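You operate a simulated robot arm through the tools that you are given. There is no shell and no other tool.

The job below is to be done with a simulated robot arm. You get a single attempt, and the scene is never put back.

## Task
Put two big measures of rice and one of lentils into the bowl, then close both canisters.
Fine: full measures; the measure goes back where it stood; spill nothing. Set down upright: big red-handled measure.

It is judged by the outcome, as a careful person would: the job done as asked, and still so three seconds after it is handed in. It fails if anything else is knocked over, pushed out of place, dropped, spilled or broken.

## Robot
A 7-joint arm with a two-finger parallel gripper, fixed in place. Base frame: the origin is at the foot of the arm, x ahead of it, y to its left, z up. Lengths are in m, angles in degrees, forces in N, time in s.
With the tool pointing down near the work surface it reaches from about 0.36 to 0.86 m from the base axis. Its first joint turns from -166.0 to 166.0 degrees. Payload 3.43 kg.
The TCP is the grasp point between the finger pads, 0.034 m short of the fingertips. In the tool frame z runs along the fingers and y along their closing line. Largest opening 0.128 m; finger width 0.024, thickness 0.012; the body of the gripper, 0.048 by 0.13 m, starts 0.096 m behind the TCP.
Orientation is that of the tool frame in the base frame, as a unit quaternion [w, x, y, z]. With the fingers straight down and closing along the base's y, the tool's x points along the base's -x, its y along +y and its z along -z.

## Interface
- The arm moves only by the tool jog_arm. Its argument "steps" is a list of rows, each a list of 7 numbers: the shift along the tool's x, y, z in units of 40 mm (1.0 is 40 mm), then the turn, a rotation vector about the tool's x, y, z in units of 4 degrees (1.0 is 4 degrees), then the opening, from 0 (shut) to 1 (fully open). In form: [[tx, ty, tz, ax, ay, az, claw], ...]. A call has 1 to 20 rows; each row shifts and turns the commanded pose from where the row before left it, along the tool's axes as they then stand. A call with a number of a shift or a turn outside -1 to 1 is refused whole. A row lasts 0.2 s, in which the tool goes at most 0.05 m and 8.6 degrees; a call with a longer step from one row to the next is refused whole, and so is a gripper value outside its range. Where a pose cannot be reached the arm comes as near as it can. A force on the tool above 40 N (or 10 N above the force at the start of the call, whichever is more), or a blocked arm, ends the call early, and 0.2 s more pass. Each finger travels about 0.153 m/s and halts on what it meets, pressing with about 41 N; the grip force reading is that of the motor and also rises with nothing between the fingers. The clock runs only during rows and for 0.2 s after the last one: add rows that do not move to give the fingers time. It gives the time, the measured TCP pose, the force on the tool (base axes), the opening and the grip force at its end, in the units of the frame above (readings bear some noise), with the torque about the TCP (base axes, N m) and any sound that the robot's microphone picked up.
- Cameras (640 x 400 px; columns grow to the right, rows downward): "scene" is fixed at [0.399, -0.501, 1.6201]; the picture's right is [-0.57, -0.82, 0.00], its down [-0.71, 0.49, -0.50] and it looks along [0.41, -0.29, -0.86] (base axes); focal length 214 px, centre (320, 200). "wrist" rides on the gripper at [0.076, -0.011, -0.16] in the tool frame; the picture's right is [0.15, 0.99, 0.00], its down [-0.88, 0.13, -0.46] and it looks along [-0.45, 0.07, 0.89] (tool axes); focal length 234 px, centre (320, 200). There is no depth. A picture from a camera that has moved, and an enlarged one, comes with that camera's place and axes in the base frame and with its lens.
- capture(camera): a new picture of that camera. It takes no simulated time.
- enlarge(camera, box): a new picture of the part [left, top, right, bottom] of that camera's present view, enlarged. It takes no simulated time.
- hand_in(): hands the job in; it is judged then, once.

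Nothing tells you positions but the pictures and the camera data. Unless the task says otherwise, let go and move clear before handing in.

The tools are called after "Request:" as name(argument=value, ...) on one line, values as JSON. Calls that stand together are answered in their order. jog_arm: Moves the arm, as the interface text tells. Its arguments: {"type":"object","properties":{"steps":{"type":"array","items":{"type":"array","items":{"type":"number"}}}},"required":["steps"]} The other tools are called the same way: capture (camera) takes a picture; enlarge (camera, box) takes an enlarged picture of a part of a camera's view; hand_in () hands the job in.

At the start:

```text
t: 0.0
position: [0.5126, -0.2215, 1.2699]
ee_rot: [0.0, 0.001, 1.0, 0.0]
contact_force: [-0.4, -0.4, -0.9]
ft_torque: [0.02, 0.0, 0.01]
gripper_width: 0.1281
gripper_force: 0.1
```

scene: 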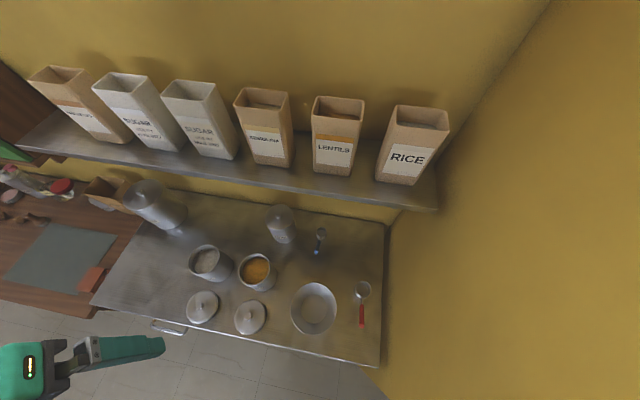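
wrist: 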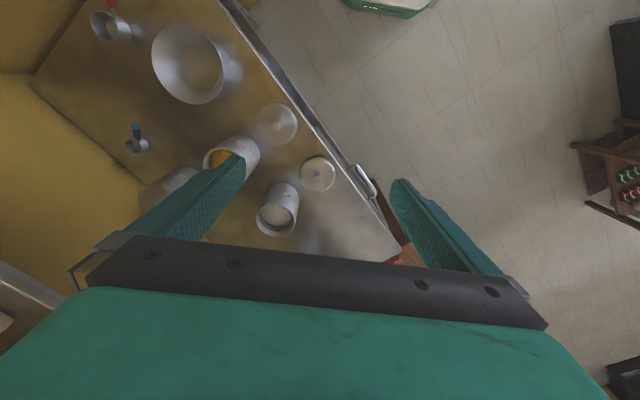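

I see a steel counter with two open canisters (white rice, orange lentils), two lids in front, a bowl, a red-handled measure, and a smaller blue one. I'll look closer before moving.

Request:
enlarge(camera="scene", box=[170, 190, 290, 350])

Request:
enlarge(camera="scene", box=[260, 200, 400, 350])

Request:
enlarge(camera="wrist", box=[60, 0, 400, 250])

Request:
enlarge(camera="scene", box=[0, 50, 460, 250])

```text
2.50 times, centred on (230, 270) of scene
camera zoom: at [0.399, -0.501, 1.6201], right [-0.57, -0.82, 0.0], down [-0.71, 0.49, -0.5], along [0.41, -0.29, -0.86], focal length 536 px, centre (545, 25)
```

zoom: 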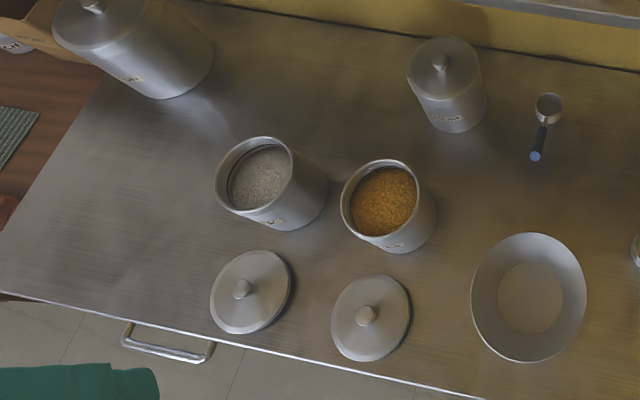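

```text
2.67 times, centred on (330, 275) of scene
camera zoom: at [0.399, -0.501, 1.6201], right [-0.57, -0.82, 0.0], down [-0.71, 0.49, -0.5], along [0.41, -0.29, -0.86], focal length 572 px, centre (293, 0)
```

zoom: 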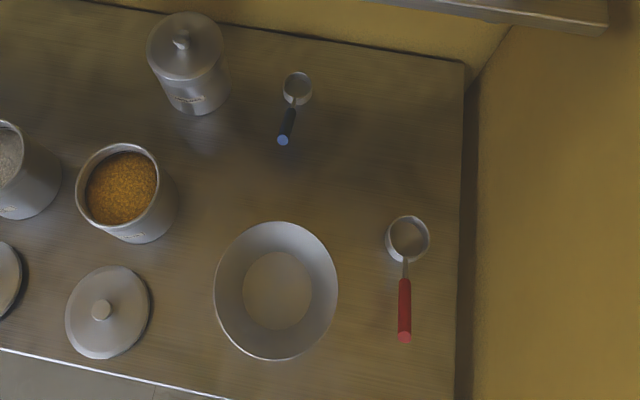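

```text
1.60 times, centred on (230, 125) of wrist
camera zoom: at [0.4372, -0.2324, 1.4281], right [-0.15, 0.99, 0.0], down [0.88, 0.13, 0.46], along [0.45, 0.07, -0.89], focal length 375 px, centre (464, 320)
```

zoom: 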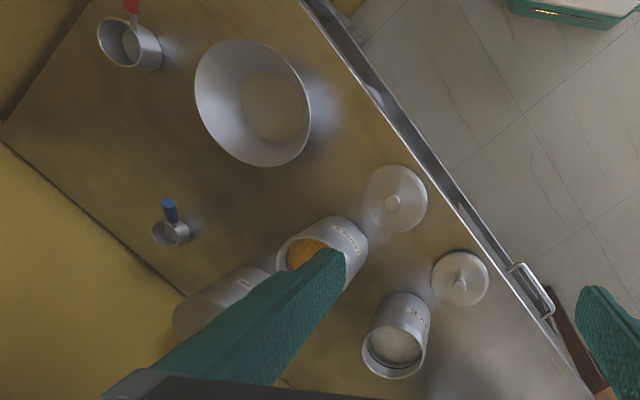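

```text
1.39 times, centred on (230, 150) of scene
camera zoom: at [0.399, -0.501, 1.6201], right [-0.57, -0.82, 0.0], down [-0.71, 0.49, -0.5], along [0.41, -0.29, -0.86], focal length 298 px, centre (445, 270)
```

zoom: 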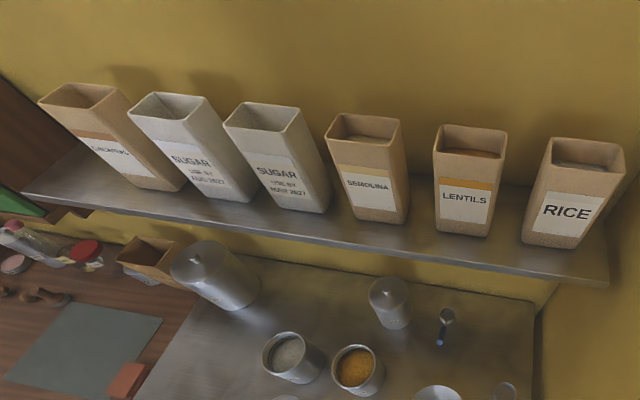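

Two open canisters, their lids, the bowl and the red measure sit on a counter at about z 0.8, which is turned roughly 35° from the base axes. I'll yaw the tool to line up with the counter and take more pictures.

Request:
jog_arm(steps=[[0, 0, 0, 0, 0, 0.967, 1], [0, 0, 0, 0, 0, 0.967, 1], [0, 0, 0, 0, 0, 0.967, 1], [0, 0, 0, 0, 0, 0.967, 1], [0, 0, 0, 0, 0, 0.967, 1], [0, 0, 0, 0, 0, 0.967, 1], [0, 0, 0, 0, 0, 0.967, 1], [0, 0, 0, 0, 0, 0.967, 1], [0, 0, 0, 0, 0, 0.967, 1], [0, 0, 0, 0, 0, 0, 1]])

Request:
capture(camera="wrist")

Request:
capture(camera="scene")

```text
t: 2.2
position: [0.5111, -0.2219, 1.2685]
ee_rot: [0.0, 0.3, 0.954, 0.001]
contact_force: [-0.3, 0.5, -0.1]
ft_torque: [-0.02, 0.0, 0.05]
gripper_width: 0.1278
gripper_force: 0.0
```

```text
taken
camera wrist: at [0.4443, -0.187, 1.428], right [0.45, 0.89, 0.0], down [0.8, -0.4, 0.46], along [0.41, -0.2, -0.89], focal length 234 px, centre (320, 200)
```

wrist: 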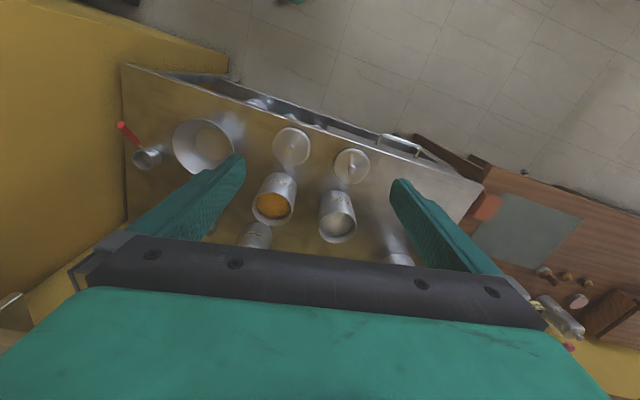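

```text
taken
```

scene: 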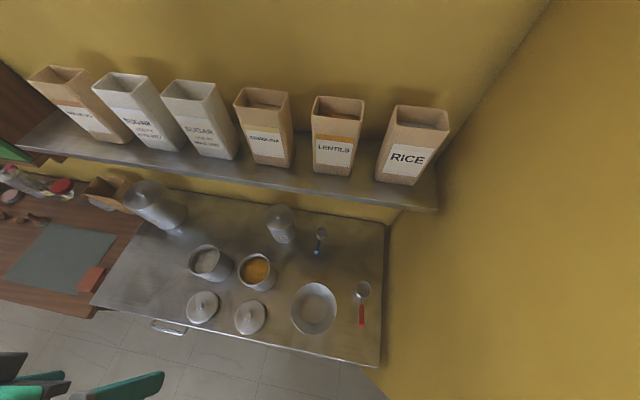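

Everything lies across this view now. I'll zoom in to read the canister labels and the measure shape.

Request:
enlarge(camera="wrist", box=[230, 110, 390, 260])

Request:
enlarge(camera="wrist", box=[100, 90, 260, 190])

```text
2.67 times, centred on (310, 185) of wrist
camera zoom: at [0.4443, -0.187, 1.428], right [0.45, 0.89, 0.0], down [0.8, -0.4, 0.46], along [0.41, -0.2, -0.89], focal length 624 px, centre (347, 240)
```

zoom: 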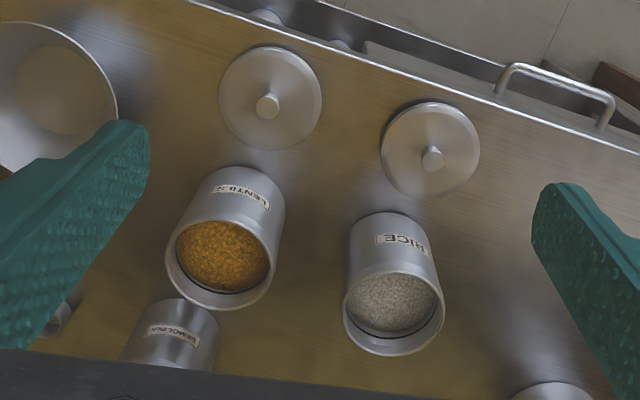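

```text
4.00 times, centred on (180, 140) of wrist
camera zoom: at [0.4443, -0.187, 1.428], right [0.45, 0.89, 0.0], down [0.8, -0.4, 0.46], along [0.41, -0.2, -0.89], focal length 937 px, centre (880, 440)
```

zoom: 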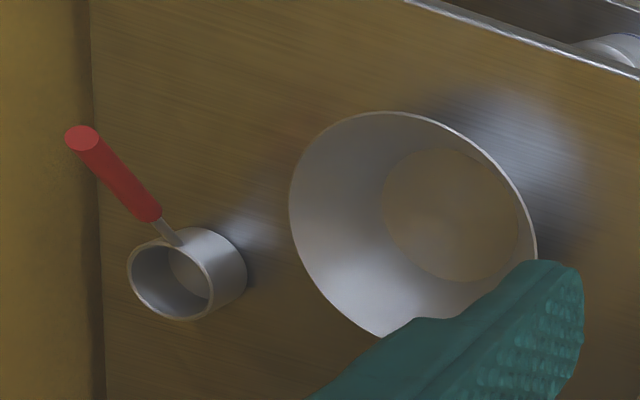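

Labels confirm RICE (right), LENTILS (left) and a closed SEMOLINA canister; the measure's handle slopes upward away from the cup. Next I'll move the camera near the measure and bowl.

Request:
jog_arm(steps=[[-0.375, -0.825, 0.25, 0, 0, 0, 1], [-0.375, -0.825, 0.25, 0, 0, 0, 1], [-0.375, -0.825, 0.25, 0, 0, 0, 1], [-0.375, -0.825, 0.25, 0, 0, 0, 1], [-0.375, -0.825, 0.25, 0, 0, 0, 1], [-0.375, -0.825, 0.25, 0, 0, 0, 1], [-0.375, -0.825, 0.25, 0, 0, 0, 1], [-0.375, -0.825, 0.25, 0, 0, 0, 1], [-0.375, -0.825, 0.25, 0, 0, 0, 1], [-0.375, -0.825, 0.25, 0, 0, 0, 1], [0, 0, 0, 0, 0, 0, 1]])

Request:
capture(camera="wrist")

Request:
capture(camera="scene")

```text
t: 4.6
position: [0.4465, -0.5783, 1.17]
ee_rot: [-0.001, 0.3, 0.954, 0.0]
contact_force: [0.9, 1.3, -0.3]
ft_torque: [0.0, 0.01, 0.01]
gripper_width: 0.1281
gripper_force: 0.0
```

```text
taken
camera wrist: at [0.3782, -0.5437, 1.3288], right [0.45, 0.9, 0.0], down [0.8, -0.4, 0.46], along [0.41, -0.2, -0.89], focal length 234 px, centre (320, 200)
```

wrist: 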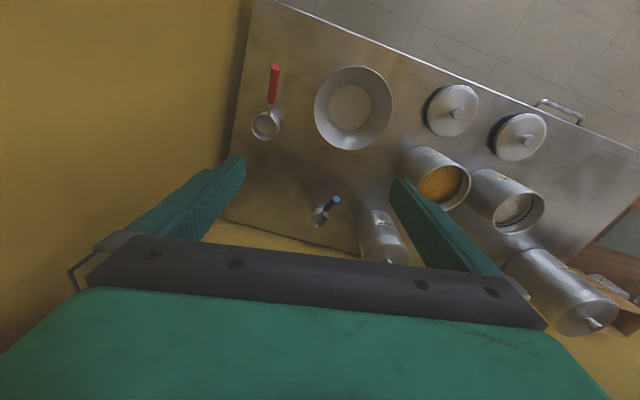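

```text
taken
```

scene: 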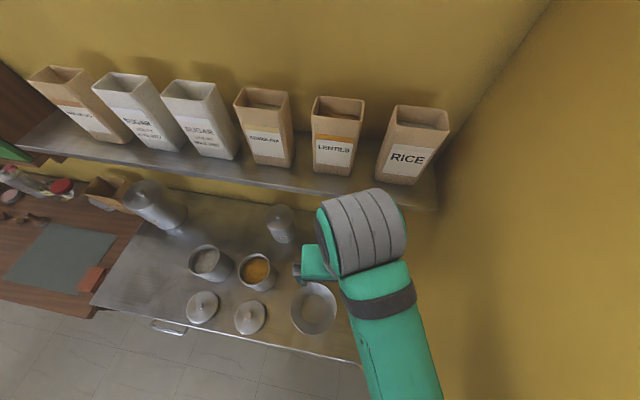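

The arm is clear of the wall and everything is visible. I'll enlarge to measure exact positions.

Request:
enlarge(camera="wrist", box=[220, 40, 300, 160])

Request:
enlarge(camera="wrist", box=[300, 50, 460, 150])

Request:
enlarge(camera="wrist", box=[390, 70, 590, 245])

Request:
enlarge(camera="scene", box=[170, 230, 350, 345])

```text
3.33 times, centred on (260, 100) of wrist
camera zoom: at [0.3782, -0.5437, 1.3288], right [0.45, 0.9, 0.0], down [0.8, -0.4, 0.46], along [0.41, -0.2, -0.89], focal length 781 px, centre (520, 533)
```

zoom: 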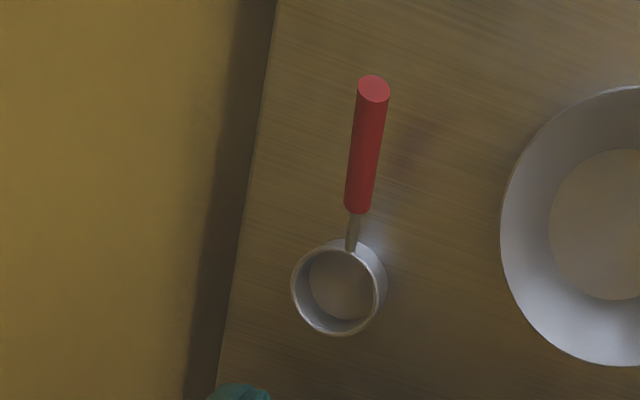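

```text
4.00 times, centred on (380, 100) of wrist
camera zoom: at [0.3782, -0.5437, 1.3288], right [0.45, 0.9, 0.0], down [0.8, -0.4, 0.46], along [0.41, -0.2, -0.89], focal length 937 px, centre (80, 600)
```

zoom: 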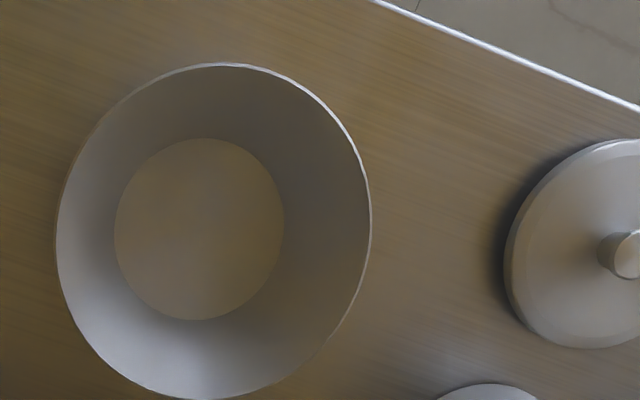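

```text
2.29 times, centred on (490, 158) of wrist
camera zoom: at [0.3782, -0.5437, 1.3288], right [0.45, 0.9, 0.0], down [0.8, -0.4, 0.46], along [0.41, -0.2, -0.89], focal length 535 px, centre (-69, 297)
```

zoom: 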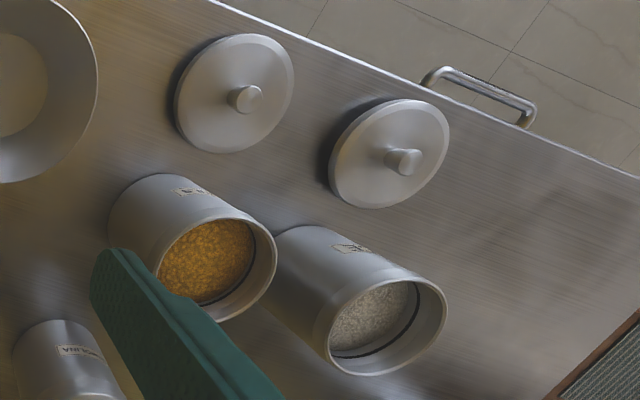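

```text
3.48 times, centred on (260, 288) of scene
camera zoom: at [0.399, -0.501, 1.6201], right [-0.57, -0.82, 0.0], down [-0.71, 0.49, -0.5], along [0.41, -0.29, -0.86], focal length 746 px, centre (529, -104)
```

zoom: 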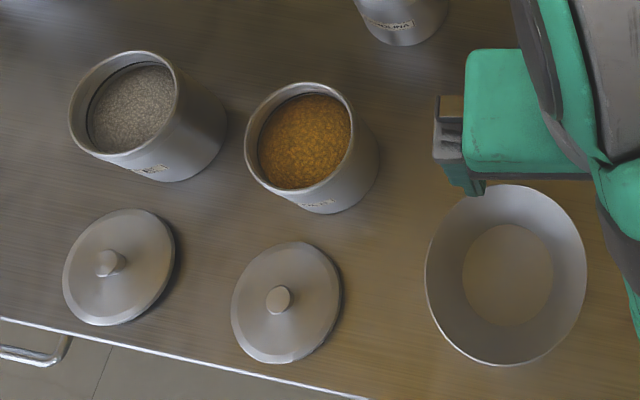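

My triangulation gives canister rims at z≈0.93, the measure's cup rim at z≈0.84, and a handle rising about 43° to its end at z≈0.92. I'll back off and pitch the tool forward, to check the shelf and get a low view of the measure.

Request:
jog_arm(steps=[[0.75, 0, 0.35, 0, 0, 0, 0.5], [0.75, 0, 0.35, 0, 0, 0, 0.5], [0.75, 0, 0.35, 0, 0, 0, 0.5], [0.75, 0, 0.35, 0, 0, 0, 0.5], [0.75, 0, 0.35, 0, 0, 0, 0.5], [0, 0, 0, 0, -1, 0, 0.5], [0, 0, 0, 0, -1, 0, 0.5], [0, 0, 0, 0, -1, 0, 0.5], [0, 0, 0, 0, -1, 0, 0.5], [0, 0, 0, 0, -1, 0, 0.5], [0, 0, 0, 0, -1, 0, 0.5], [0, 0, 0, 0, -1, 0, 0.5], [0, 0, 0, 0, -1, 0, 0.5], [0, 0, 0, 0, -1, 0, 0.5], [0, 0, 0, 0, -1, 0, 0.5], [0, 0, 0, 0, -1, 0, 0.5], [0, 0, 0, 0, 0, 0, 0.5]])

Request:
capture(camera="wrist")

Request:
capture(camera="scene")

```text
t: 8.2
position: [0.3232, -0.4924, 1.0989]
ee_rot: [0.357, 0.279, 0.884, -0.112]
contact_force: [0.3, 0.0, 1.1]
ft_torque: [0.01, 0.0, -0.03]
gripper_width: 0.064
gripper_force: 0.0
```

```text
taken
camera wrist: at [0.1819, -0.4067, 1.1604], right [0.48, 0.87, -0.1], down [0.33, -0.07, 0.94], along [0.81, -0.49, -0.33], focal length 234 px, centre (320, 200)
```

wrist: 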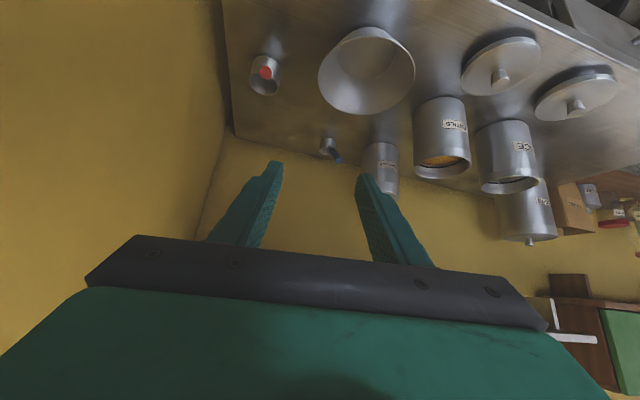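

```text
taken
```

scene: 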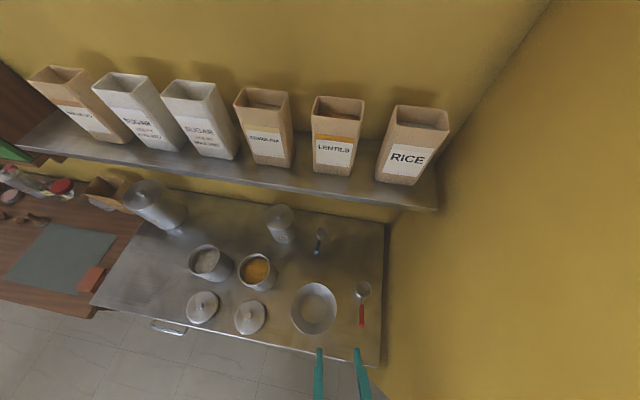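

From here the red handle is seen almost end-on, which fixes its direction. Zooming in on it.

Request:
enlarge(camera="wrist", box=[225, 40, 305, 110])

Request:
enlarge(camera="wrist", box=[400, 0, 640, 150])

Request:
enlarge(camera="wrist", box=[400, 60, 600, 250])

```text
5.71 times, centred on (265, 75) of wrist
camera zoom: at [0.1819, -0.4067, 1.1604], right [0.48, 0.87, -0.1], down [0.33, -0.07, 0.94], along [0.81, -0.49, -0.33], focal length 1338 px, centre (634, 914)
```

zoom: 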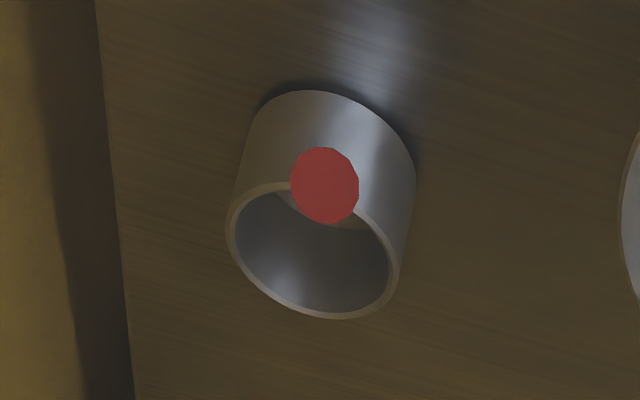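

```text
2.67 times, centred on (520, 75) of wrist
camera zoom: at [0.1819, -0.4067, 1.1604], right [0.48, 0.87, -0.1], down [0.33, -0.07, 0.94], along [0.81, -0.49, -0.33], focal length 624 px, centre (-213, 533)
```

zoom: 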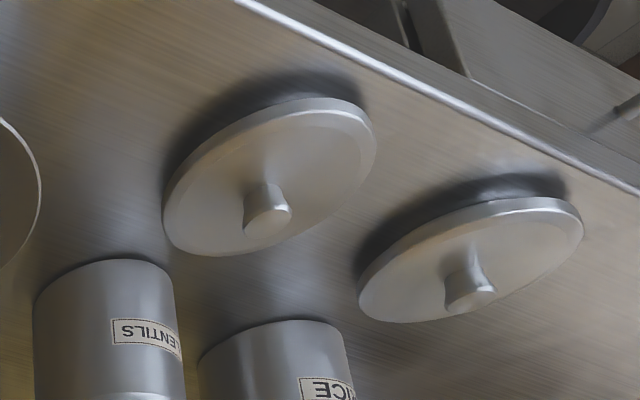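

```text
2.11 times, centred on (500, 155) of wrist
camera zoom: at [0.1819, -0.4067, 1.1604], right [0.48, 0.87, -0.1], down [0.33, -0.07, 0.94], along [0.81, -0.49, -0.33], focal length 493 px, centre (-59, 295)
```

zoom: 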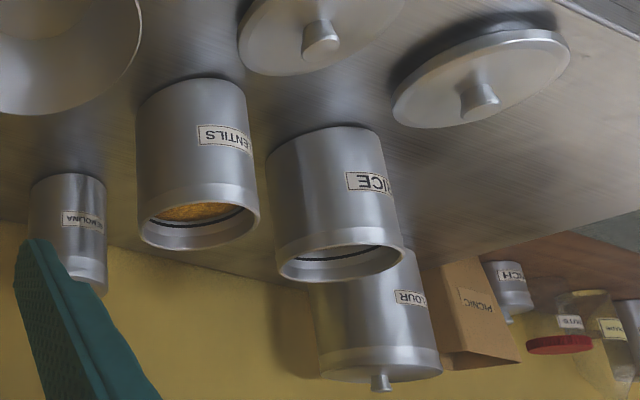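

The measure's handle points at about 45° down and 15° right of the counter's depth direction, with its end near z 0.924. I'll line the tool up parallel to the handle and stop 10 cm short of the grasp to check.

Request:
jog_arm(steps=[[0, 0, 0, 0.673, 0, 0.697, 0.5], [0, 0, 0, 0.673, 0, 0.697, 0.5], [0, 0, 0, 0.673, 0, 0.697, 0.5], [0, 0, 0, 0.673, 0, 0.697, 0.5], [0, 0, 0, 0, -0.375, 0, 0.5], [0.33, -0.298, 0.604, 0, 0, 0, 0.5], [0.33, -0.298, 0.604, 0, 0, 0, 0.5], [0.33, -0.298, 0.604, 0, 0, 0, 0.5], [0.33, -0.298, 0.604, 0, 0, 0, 0.5], [0.33, -0.298, 0.604, 0, 0, 0, 0.5], [0, 0, 0, 0, 0, 0, 0.5]])

Request:
capture(camera="wrist")

Request:
enlarge(camera="scene", box=[280, 260, 420, 400])

```text
t: 10.6
position: [0.3019, -0.5608, 0.9674]
ee_rot: [0.35, 0.393, 0.834, -0.164]
contact_force: [0.1, 0.5, 0.7]
ft_torque: [-0.02, 0.01, 0.02]
gripper_width: 0.0639
gripper_force: 0.1
```

```text
taken
camera wrist: at [0.189, -0.4391, 1.0239], right [0.7, 0.71, -0.1], down [0.29, -0.14, 0.95], along [0.66, -0.69, -0.3], focal length 234 px, centre (320, 200)
```

wrist: 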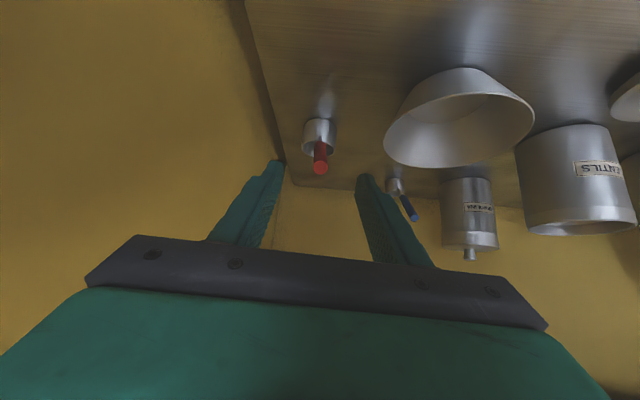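

```text
2.86 times, centred on (350, 330) of scene
camera zoom: at [0.399, -0.501, 1.6201], right [-0.57, -0.82, 0.0], down [-0.71, 0.49, -0.5], along [0.41, -0.29, -0.86], focal length 613 px, centre (234, -171)
```

zoom: 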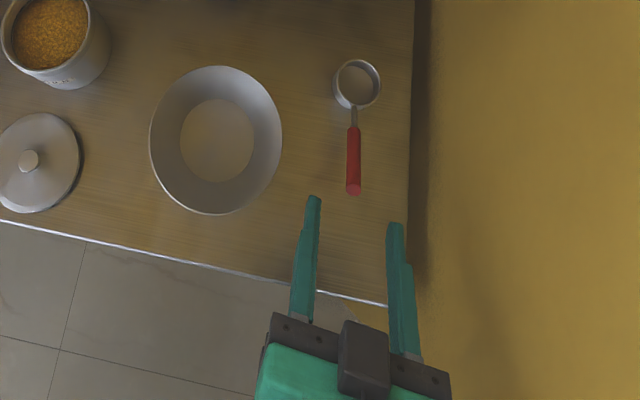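

The handle end sits right on the tool axis, about 6 cm ahead. I'll check the handle's parallelism in a zoom before sliding over it.

Request:
enlarge(camera="wrist", box=[280, 100, 360, 180])

```text
5.00 times, centred on (320, 140) of wrist
camera zoom: at [0.189, -0.4391, 1.0239], right [0.7, 0.71, -0.1], down [0.29, -0.14, 0.95], along [0.66, -0.69, -0.3], focal length 1171 px, centre (320, 500)
```

zoom: 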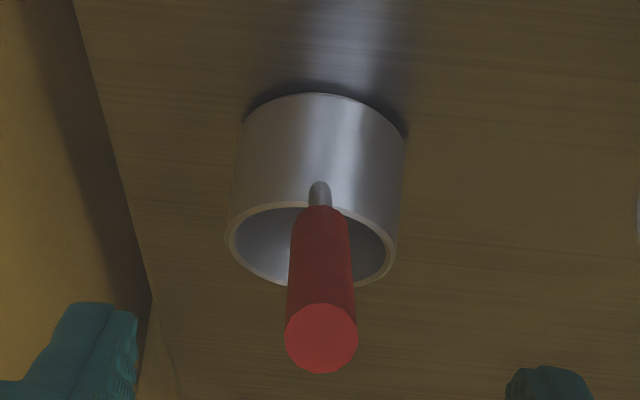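

The handle is about 2–3° steeper than the tool axis and laterally centred. I'll trim the pitch, slide over the handle, and close.

Request:
jog_arm(steps=[[-0.04, 0, 0.3, 0, 0.6, 0, 0.5], [0, 0, 0.4, 0, 0, 0, 0.5], [0, 0, 0.4, 0, 0, 0, 0.5], [0, 0, 0.4, 0, 0, 0, 0.5], [0, 0, 0.4, 0, 0, 0, 0.5], [0, 0, 0.4, 0, 0, 0, 0.5], [0, 0, 0.13, 0, 0, 0, 0.5], [0, 0, 0, 0, 0, 0, 0.5]])

Request:
capture(camera="wrist")

Request:
enlarge(camera="scene", box=[280, 260, 420, 400])

```text
t: 12.4
position: [0.346, -0.6128, 0.8975]
ee_rot: [0.333, 0.396, 0.841, -0.156]
contact_force: [0.0, 0.0, 0.0]
ft_torque: [0.0, -0.02, 0.01]
gripper_width: 0.0641
gripper_force: 0.0
```

```text
taken
camera wrist: at [0.2337, -0.4934, 0.9616], right [0.69, 0.71, -0.1], down [0.31, -0.17, 0.93], along [0.65, -0.68, -0.34], focal length 234 px, centre (320, 200)
```

wrist: 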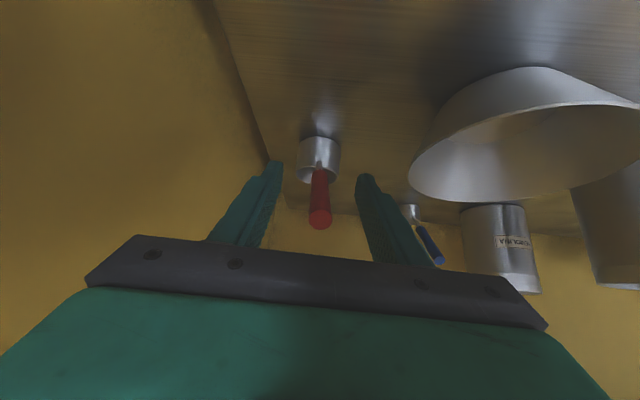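

```text
2.86 times, centred on (350, 330) of scene
camera zoom: at [0.399, -0.501, 1.6201], right [-0.57, -0.82, 0.0], down [-0.71, 0.49, -0.5], along [0.41, -0.29, -0.86], focal length 613 px, centre (234, -171)
```

zoom: 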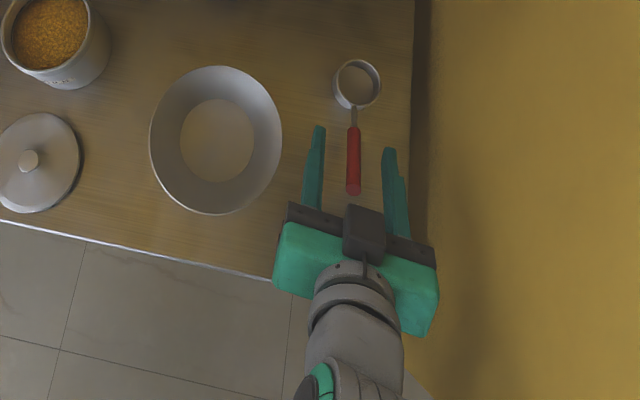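

The handle is centred between the fingers with its end about 3.5 cm behind the TCP. Closing the gripper now.

Request:
jog_arm(steps=[[0, 0, 0, 0, 0, 0, 0.3], [0, 0, 0, 0, 0, 0, 0.18], [0, 0, 0, 0, 0, 0, 0.1], [0, 0, 0, 0, 0, 0, 0], [0, 0, 0, 0, 0, 0, 0], [0, 0, 0, 0, 0, 0, 0]])

Request:
capture(camera="wrist")

Request:
enlarge(camera="scene", box=[280, 260, 420, 400])

```text
t: 13.8
position: [0.346, -0.6137, 0.8982]
ee_rot: [0.333, 0.395, 0.842, -0.156]
contact_force: [0.5, -1.4, 0.6]
ft_torque: [-0.02, -0.02, -0.06]
gripper_width: 0.014
gripper_force: 40.9
```

```text
taken
camera wrist: at [0.2336, -0.4934, 0.9618], right [0.69, 0.71, -0.1], down [0.31, -0.17, 0.93], along [0.65, -0.68, -0.34], focal length 234 px, centre (320, 200)
```

wrist: 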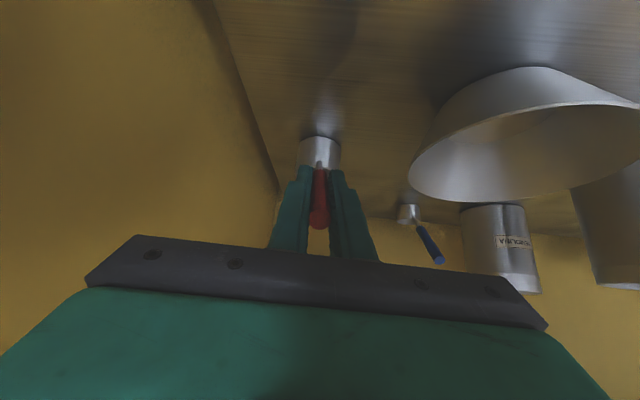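

```text
2.86 times, centred on (350, 330) of scene
camera zoom: at [0.399, -0.501, 1.6201], right [-0.57, -0.82, 0.0], down [-0.71, 0.49, -0.5], along [0.41, -0.29, -0.86], focal length 613 px, centre (234, -171)
```

zoom: 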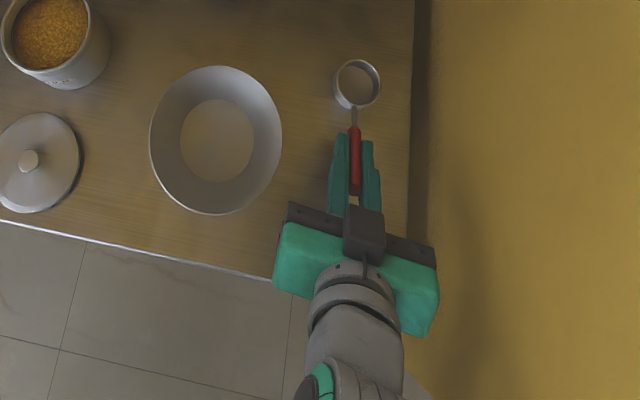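

The measure is gripped (14 mm). To get more finger clearance at the canister rim I'll re-grip 18 mm nearer the handle's end while it still stands on the counter.

Request:
jog_arm(steps=[[0, 0, 0, 0, 0, 0, 0.2], [0, 0, 0, 0, 0, 0, 0.3], [0, 0, -0.225, 0, 0, 0, 0.3], [0, 0, -0.225, 0, 0, 0, 0.3], [0, 0, 0, 0, 0, 0, 0.18], [0, 0, 0, 0, 0, 0, 0], [0, 0, 0, 0, 0, 0, 0], [0, 0, 0, 0, 0, 0, 0]])

Request:
enlarge(camera="wrist", box=[240, 120, 400, 260])

Request:
enlarge(camera="scene", box=[310, 260, 410, 360])

```text
t: 15.6
position: [0.3379, -0.6025, 0.9117]
ee_rot: [0.332, 0.396, 0.842, -0.156]
contact_force: [0.3, 0.4, 0.1]
ft_torque: [0.02, 0.05, 0.02]
gripper_width: 0.0139
gripper_force: 41.2
```

```text
2.86 times, centred on (320, 190) of wrist
camera zoom: at [0.2257, -0.4837, 0.9752], right [0.69, 0.71, -0.1], down [0.31, -0.17, 0.93], along [0.65, -0.68, -0.34], focal length 669 px, centre (320, 229)
```

zoom: 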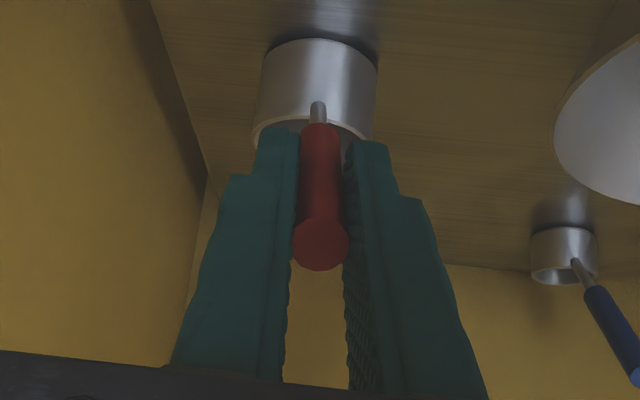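

```text
4.00 times, centred on (360, 310) of scene
camera zoom: at [0.399, -0.501, 1.6201], right [-0.57, -0.82, 0.0], down [-0.71, 0.49, -0.5], along [0.41, -0.29, -0.86], focal length 858 px, centre (160, -240)
```

zoom: 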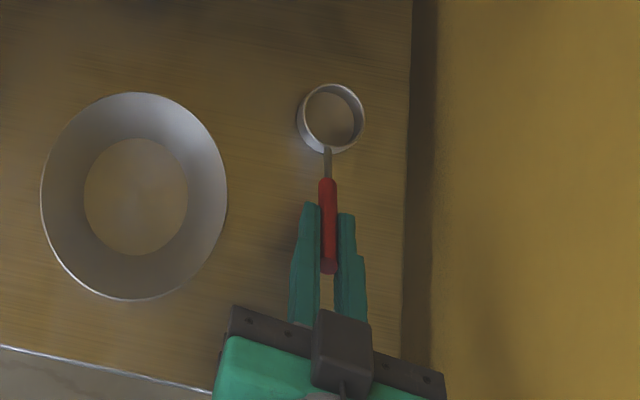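

The re-grip held and the measure hasn't moved. Now I'll lift it straight up about 19 cm and yaw toward the rice canister.

Request:
jog_arm(steps=[[-0.271, 0, -0.289, 0, 0, 0, 0], [-0.542, 0, -0.577, 0, 0, 0, 0], [-0.542, 0, -0.577, 0, 0, 0, 0], [-0.542, 0, -0.577, 0, 0, 0, 0], [-0.542, 0, -0.577, 0, 0, 0, 0], [-0.542, 0, -0.577, 0, 0, 0, 0], [-0.271, 0, -0.289, 0, 0, 0, 0], [0, 0, 0, -0.621, 0, -0.661, 0], [0, 0, 0, -0.621, 0, -0.661, 0], [0, 0, 0, -0.621, 0, -0.661, 0], [0, 0, 0, -0.621, 0, -0.661, 0], [0, 0, 0, -0.621, 0, -0.661, 0], [0, 0, 0, -0.621, 0, -0.661, 0], [0, 0, 0, -0.621, 0, -0.661, 0], [0, 0, 0, 0, 0, 0, 0]])

Request:
capture(camera="wrist")

Request:
capture(camera="scene")

```text
t: 18.8
position: [0.3388, -0.605, 1.1026]
ee_rot: [0.358, 0.202, 0.908, -0.08]
contact_force: [-0.2, 0.0, -1.1]
ft_torque: [0.0, 0.08, -0.02]
gripper_width: 0.0137
gripper_force: 40.8
```

```text
taken
camera wrist: at [0.1855, -0.5447, 1.165], right [0.32, 0.94, -0.1], down [0.35, -0.02, 0.93], along [0.88, -0.34, -0.34], focal length 234 px, centre (320, 200)
```

wrist: 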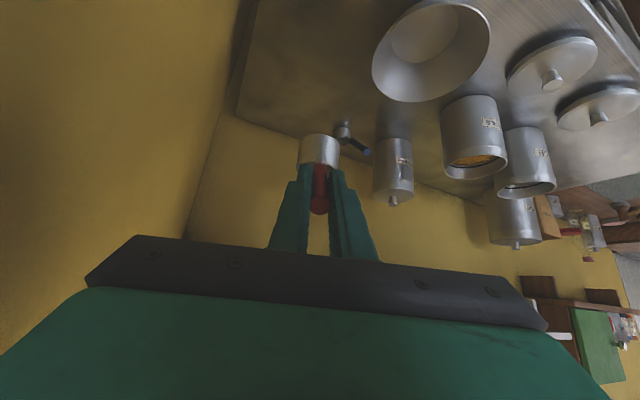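

```text
taken
```

scene: 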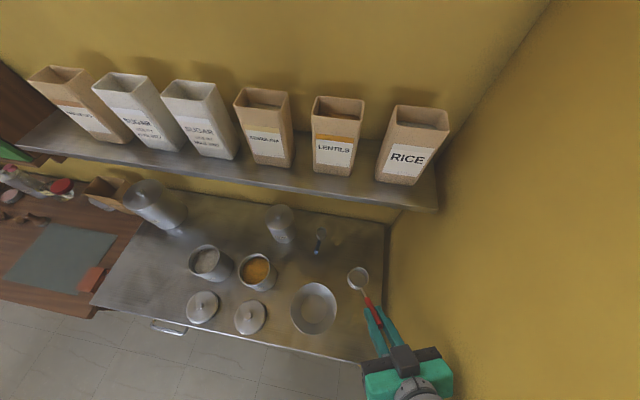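

The measure is held level and clear. Next I'll carry it over to above the rice canister.

Request:
jog_arm(steps=[[-0.234, 0.9525, 0.2196, 0, 0, 0, 0], [-0.234, 0.9525, 0.2196, 0, 0, 0, 0], [-0.234, 0.9525, 0.2196, 0, 0, 0, 0], [-0.234, 0.9525, 0.2196, 0, 0, 0, 0], [-0.234, 0.9525, 0.2196, 0, 0, 0, 0], [-0.234, 0.9525, 0.2196, 0, 0, 0, 0], [-0.234, 0.9525, 0.2196, 0, 0, 0, 0], [-0.234, 0.9525, 0.2196, 0, 0, 0, 0], [-0.234, 0.9525, 0.2196, 0, 0, 0, 0], [-0.234, 0.9525, 0.2196, 0, 0, 0, 0], [-0.234, 0.9525, 0.2196, 0, 0, 0, 0], [-0.234, 0.9525, 0.2196, 0, 0, 0, 0], [0, 0, 0, 0, 0, 0, 0]])

Request:
capture(camera="wrist")

Request:
capture(camera="scene")

Request:
enlarge(camera="scene", box=[160, 220, 300, 340])

```text
t: 21.6
position: [0.6718, -0.255, 1.1018]
ee_rot: [0.359, 0.201, 0.908, -0.079]
contact_force: [0.4, -0.2, -0.9]
ft_torque: [0.01, 0.09, -0.03]
gripper_width: 0.014
gripper_force: 41.1
```

```text
taken
camera wrist: at [0.5191, -0.196, 1.1663], right [0.32, 0.94, -0.1], down [0.35, -0.02, 0.93], along [0.88, -0.34, -0.34], focal length 234 px, centre (320, 200)
```

wrist: 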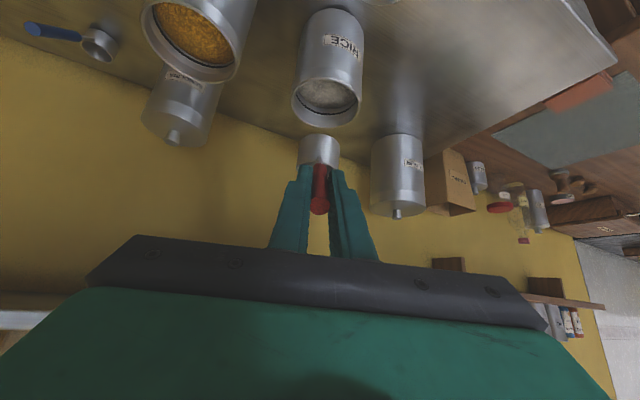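

```text
taken
```

scene: 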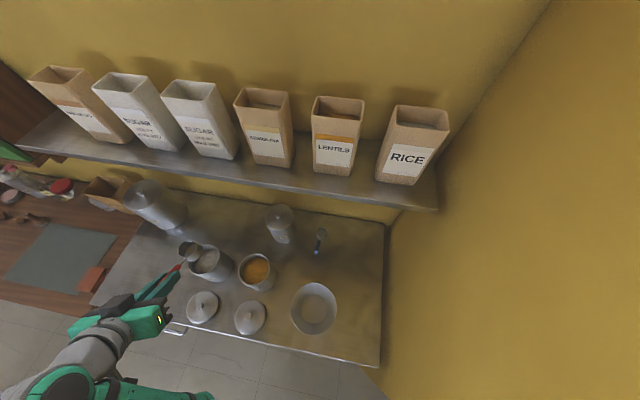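

```text
3.33 times, centred on (230, 280) of scene
camera zoom: at [0.399, -0.501, 1.6201], right [-0.57, -0.82, 0.0], down [-0.71, 0.49, -0.5], along [0.41, -0.29, -0.86], focal length 715 px, centre (620, -67)
```

zoom: 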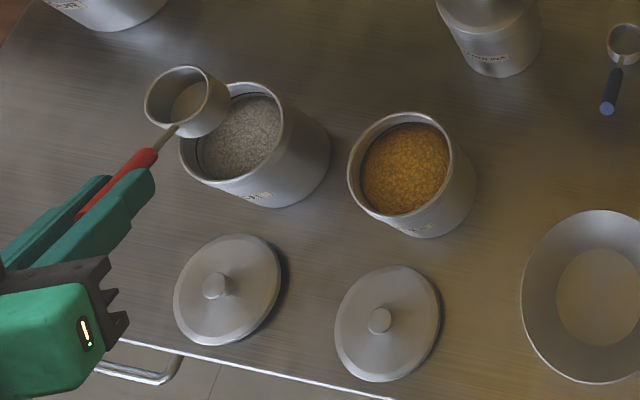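

The cup is hovering just over the rice canister. I'll zoom the wrist view to pin down the canister rim and grain level.

Request:
enlarge(camera="wrist", box=[260, 0, 400, 180])

Request:
enlarge(camera="wrist", box=[130, 0, 270, 160])

Request:
enlarge(camera="scene", box=[170, 230, 250, 310])

```text
2.22 times, centred on (330, 90) of wrist
camera zoom: at [0.5191, -0.196, 1.1663], right [0.32, 0.94, -0.1], down [0.35, -0.02, 0.93], along [0.88, -0.34, -0.34], focal length 520 px, centre (298, 444)
```

zoom: 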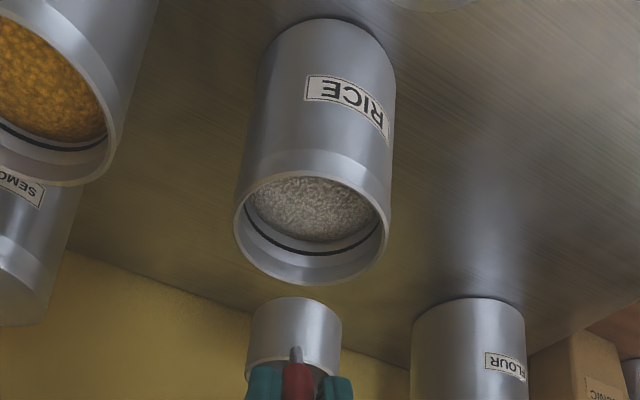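

```text
2.50 times, centred on (200, 80) of wrist
camera zoom: at [0.5191, -0.196, 1.1663], right [0.32, 0.94, -0.1], down [0.35, -0.02, 0.93], along [0.88, -0.34, -0.34], focal length 585 px, centre (620, 500)
```

zoom: 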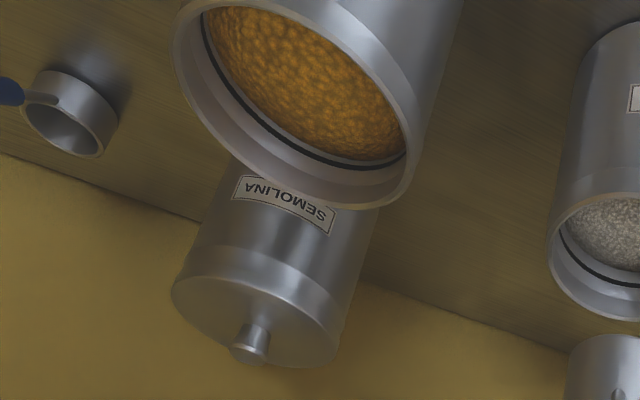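

```text
5.00 times, centred on (210, 270) of scene
camera zoom: at [0.399, -0.501, 1.6201], right [-0.57, -0.82, 0.0], down [-0.71, 0.49, -0.5], along [0.41, -0.29, -0.86], focal length 1072 px, centre (870, -150)
```

zoom: 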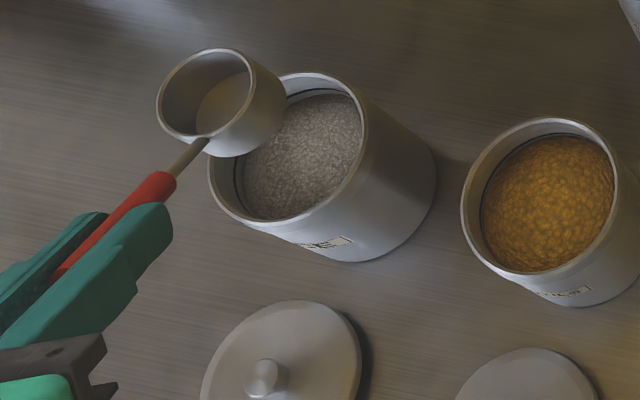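

The rice canister rim is at about (n 0.793, l 0.194, z 0.92), with rice about 3 cm below it. I'll steepen the measure over the opening, then look before dipping.

Request:
jog_arm(steps=[[-0.504, 0.025, 0.5625, 0, 0, 0, 0], [-0.504, 0.025, 0.5625, 0, 0, 0, 0], [0, 0, 0, 0, 1, 0, 0], [0, 0, 0, 0, 1, 0, 0], [0, 0, 0, 0, 1, 0, 0], [0, 0, 0, 0, 1, 0, 0], [0, 0, 0, 0, 1, 0, 0], [0, 0, 0, 0, 1, 0, 0], [0, 0, 0, 0, 1, 0, 0], [0, 0, 0, 0, 1, 0, 0], [0, 0, 0, 0, 0, 0, 0]])

Request:
capture(camera="wrist")

Request:
enlarge(camera="scene", box=[150, 220, 270, 320])

```text
t: 24.0
position: [0.7268, -0.2786, 1.0972]
ee_rot: [0.094, 0.216, 0.972, -0.02]
contact_force: [-0.5, 0.3, -0.5]
ft_torque: [0.01, 0.01, 0.02]
gripper_width: 0.014
gripper_force: 41.1
```

```text
taken
camera wrist: at [0.6286, -0.2445, 1.2378], right [0.29, 0.96, -0.03], down [0.76, -0.21, 0.62], along [0.58, -0.2, -0.79], focal length 234 px, centre (320, 200)
```

wrist: 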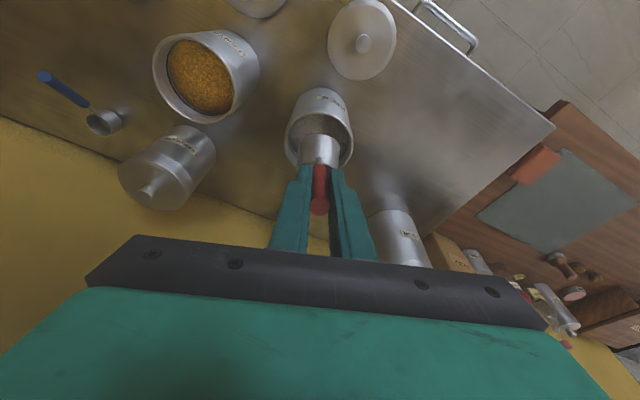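

```text
4.00 times, centred on (210, 270) of scene
camera zoom: at [0.399, -0.501, 1.6201], right [-0.57, -0.82, 0.0], down [-0.71, 0.49, -0.5], along [0.41, -0.29, -0.86], focal length 858 px, centre (760, -80)
```

zoom: 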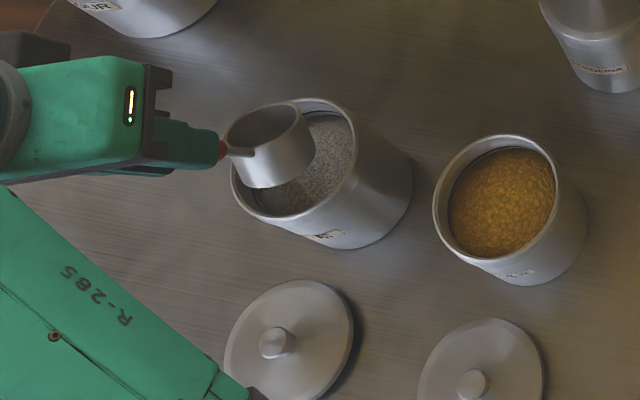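

The tilted cup hangs above the rice opening. A closer wrist view will confirm its centring.

Request:
enlarge(camera="wrist", box=[270, 70, 370, 170])

Request:
enlarge(camera="wrist", box=[130, 0, 270, 140])

```text
4.00 times, centred on (320, 120) of wrist
camera zoom: at [0.6286, -0.2445, 1.2378], right [0.29, 0.96, -0.03], down [0.76, -0.21, 0.62], along [0.58, -0.2, -0.79], focal length 937 px, centre (320, 520)
```

zoom: 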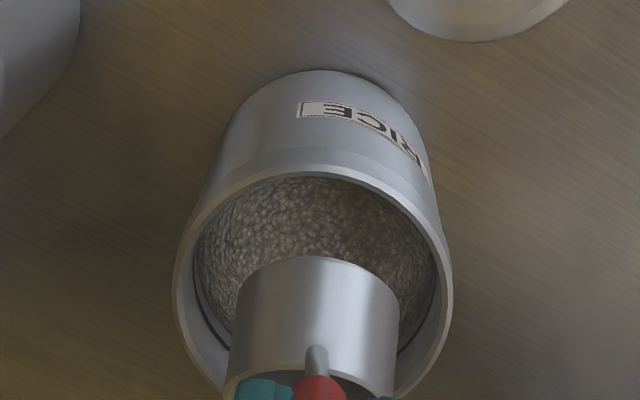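

```text
2.86 times, centred on (200, 70) of wrist
camera zoom: at [0.6286, -0.2445, 1.2378], right [0.29, 0.96, -0.03], down [0.76, -0.21, 0.62], along [0.58, -0.2, -0.79], focal length 669 px, centre (663, 571)
```

zoom: 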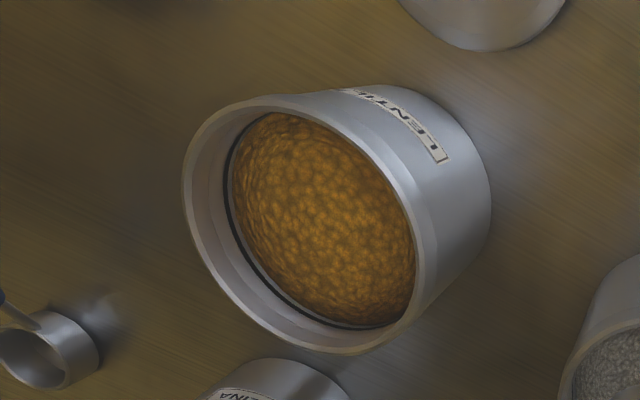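

Centring looks good to within a few millimetres. I'll lower the cup into the rice gradually.

Request:
jog_arm(steps=[[0.061, -0.012, 0.361, 0, 0, 0, 0], [0.061, -0.012, 0.361, 0, 0, 0, 0], [0.061, -0.012, 0.361, 0, 0, 0, 0], [0.061, -0.012, 0.361, 0, 0, 0, 0], [0.061, 0, 0.361, 0, 0, 0, 0], [0.061, 0, 0.361, 0, 0, 0, 0]])

Request:
enlarge(camera="wrist", box=[260, 70, 380, 190])

Request:
enlarge(camera="scene", box=[150, 220, 270, 320])

```text
t: 25.4
position: [0.7287, -0.2814, 1.0087]
ee_rot: [0.094, 0.216, 0.972, -0.02]
contact_force: [-0.1, -0.7, -1.1]
ft_torque: [0.01, 0.0, -0.03]
gripper_width: 0.0141
gripper_force: 40.6
```

```text
3.33 times, centred on (320, 130) of wrist
camera zoom: at [0.6296, -0.2473, 1.1506], right [0.29, 0.96, -0.03], down [0.76, -0.21, 0.62], along [0.58, -0.2, -0.79], focal length 781 px, centre (320, 433)
```

zoom: 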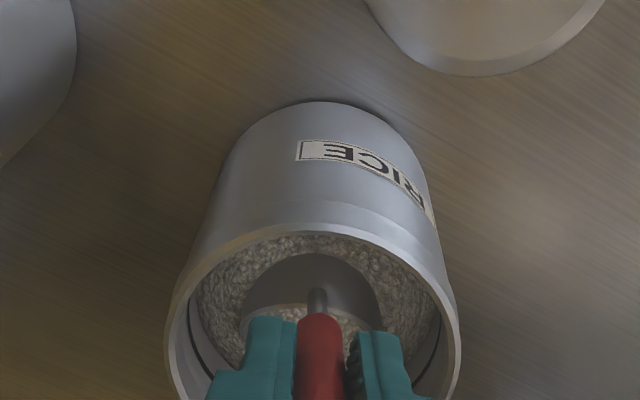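

```text
4.00 times, centred on (210, 270) of scene
camera zoom: at [0.399, -0.501, 1.6201], right [-0.57, -0.82, 0.0], down [-0.71, 0.49, -0.5], along [0.41, -0.29, -0.86], focal length 858 px, centre (760, -80)
```

zoom: 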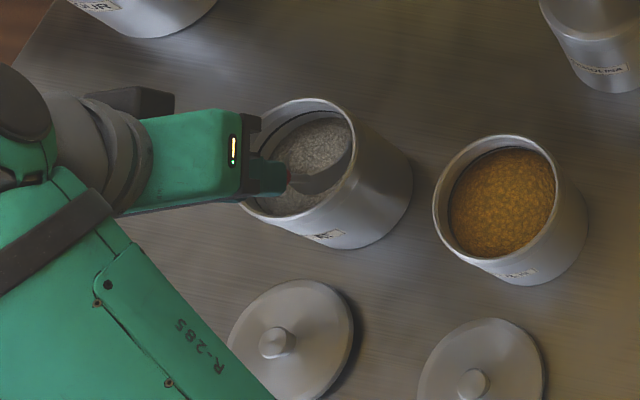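

The cup's front lip is in the rice and rice is flowing in, with no contact force. Going a little deeper.

Request:
jog_arm(steps=[[0.03, 0, 0.18, 0, 0, 0, 0], [0.03, 0, 0.18, 0, 0, 0, 0], [0.03, 0, 0.18, 0, 0, 0, 0], [0.03, 0, 0.18, 0, 0, 0, 0]])

Request:
enlarge(camera="wrist", box=[260, 70, 380, 190])

Request:
enlarge(camera="scene", box=[190, 235, 250, 295])

```text
t: 26.4
position: [0.7293, -0.2821, 0.9794]
ee_rot: [0.094, 0.216, 0.972, -0.021]
contact_force: [-0.7, -0.2, -2.4]
ft_torque: [0.05, 0.03, 0.04]
gripper_width: 0.014
gripper_force: 40.9
```

```text
3.33 times, centred on (320, 130) of wrist
camera zoom: at [0.6305, -0.2472, 1.1208], right [0.29, 0.96, -0.03], down [0.76, -0.21, 0.62], along [0.59, -0.2, -0.79], focal length 781 px, centre (320, 433)
```

zoom: 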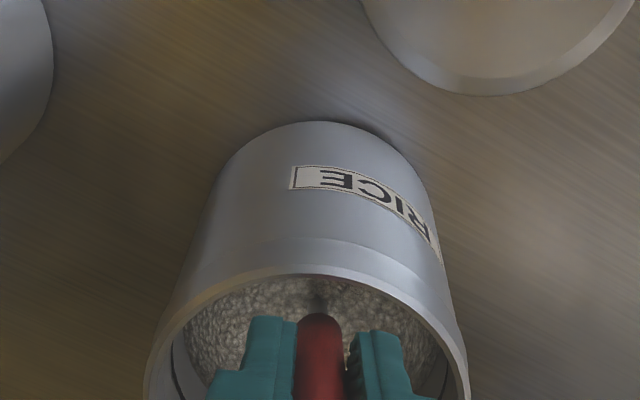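

```text
6.67 times, centred on (220, 265) of scene
camera zoom: at [0.399, -0.501, 1.6201], right [-0.57, -0.82, 0.0], down [-0.71, 0.49, -0.5], along [0.41, -0.29, -0.86], focal length 1430 px, centre (987, -233)
```

zoom: 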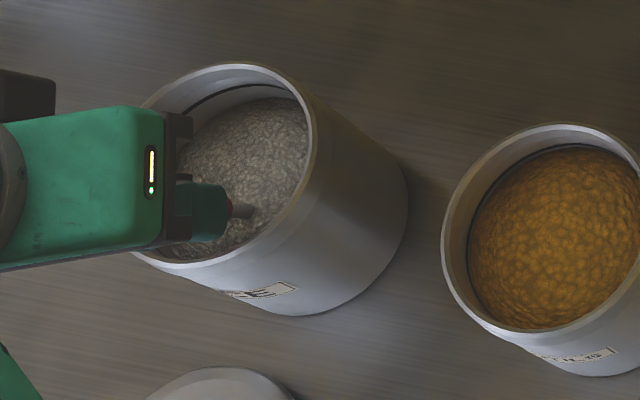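

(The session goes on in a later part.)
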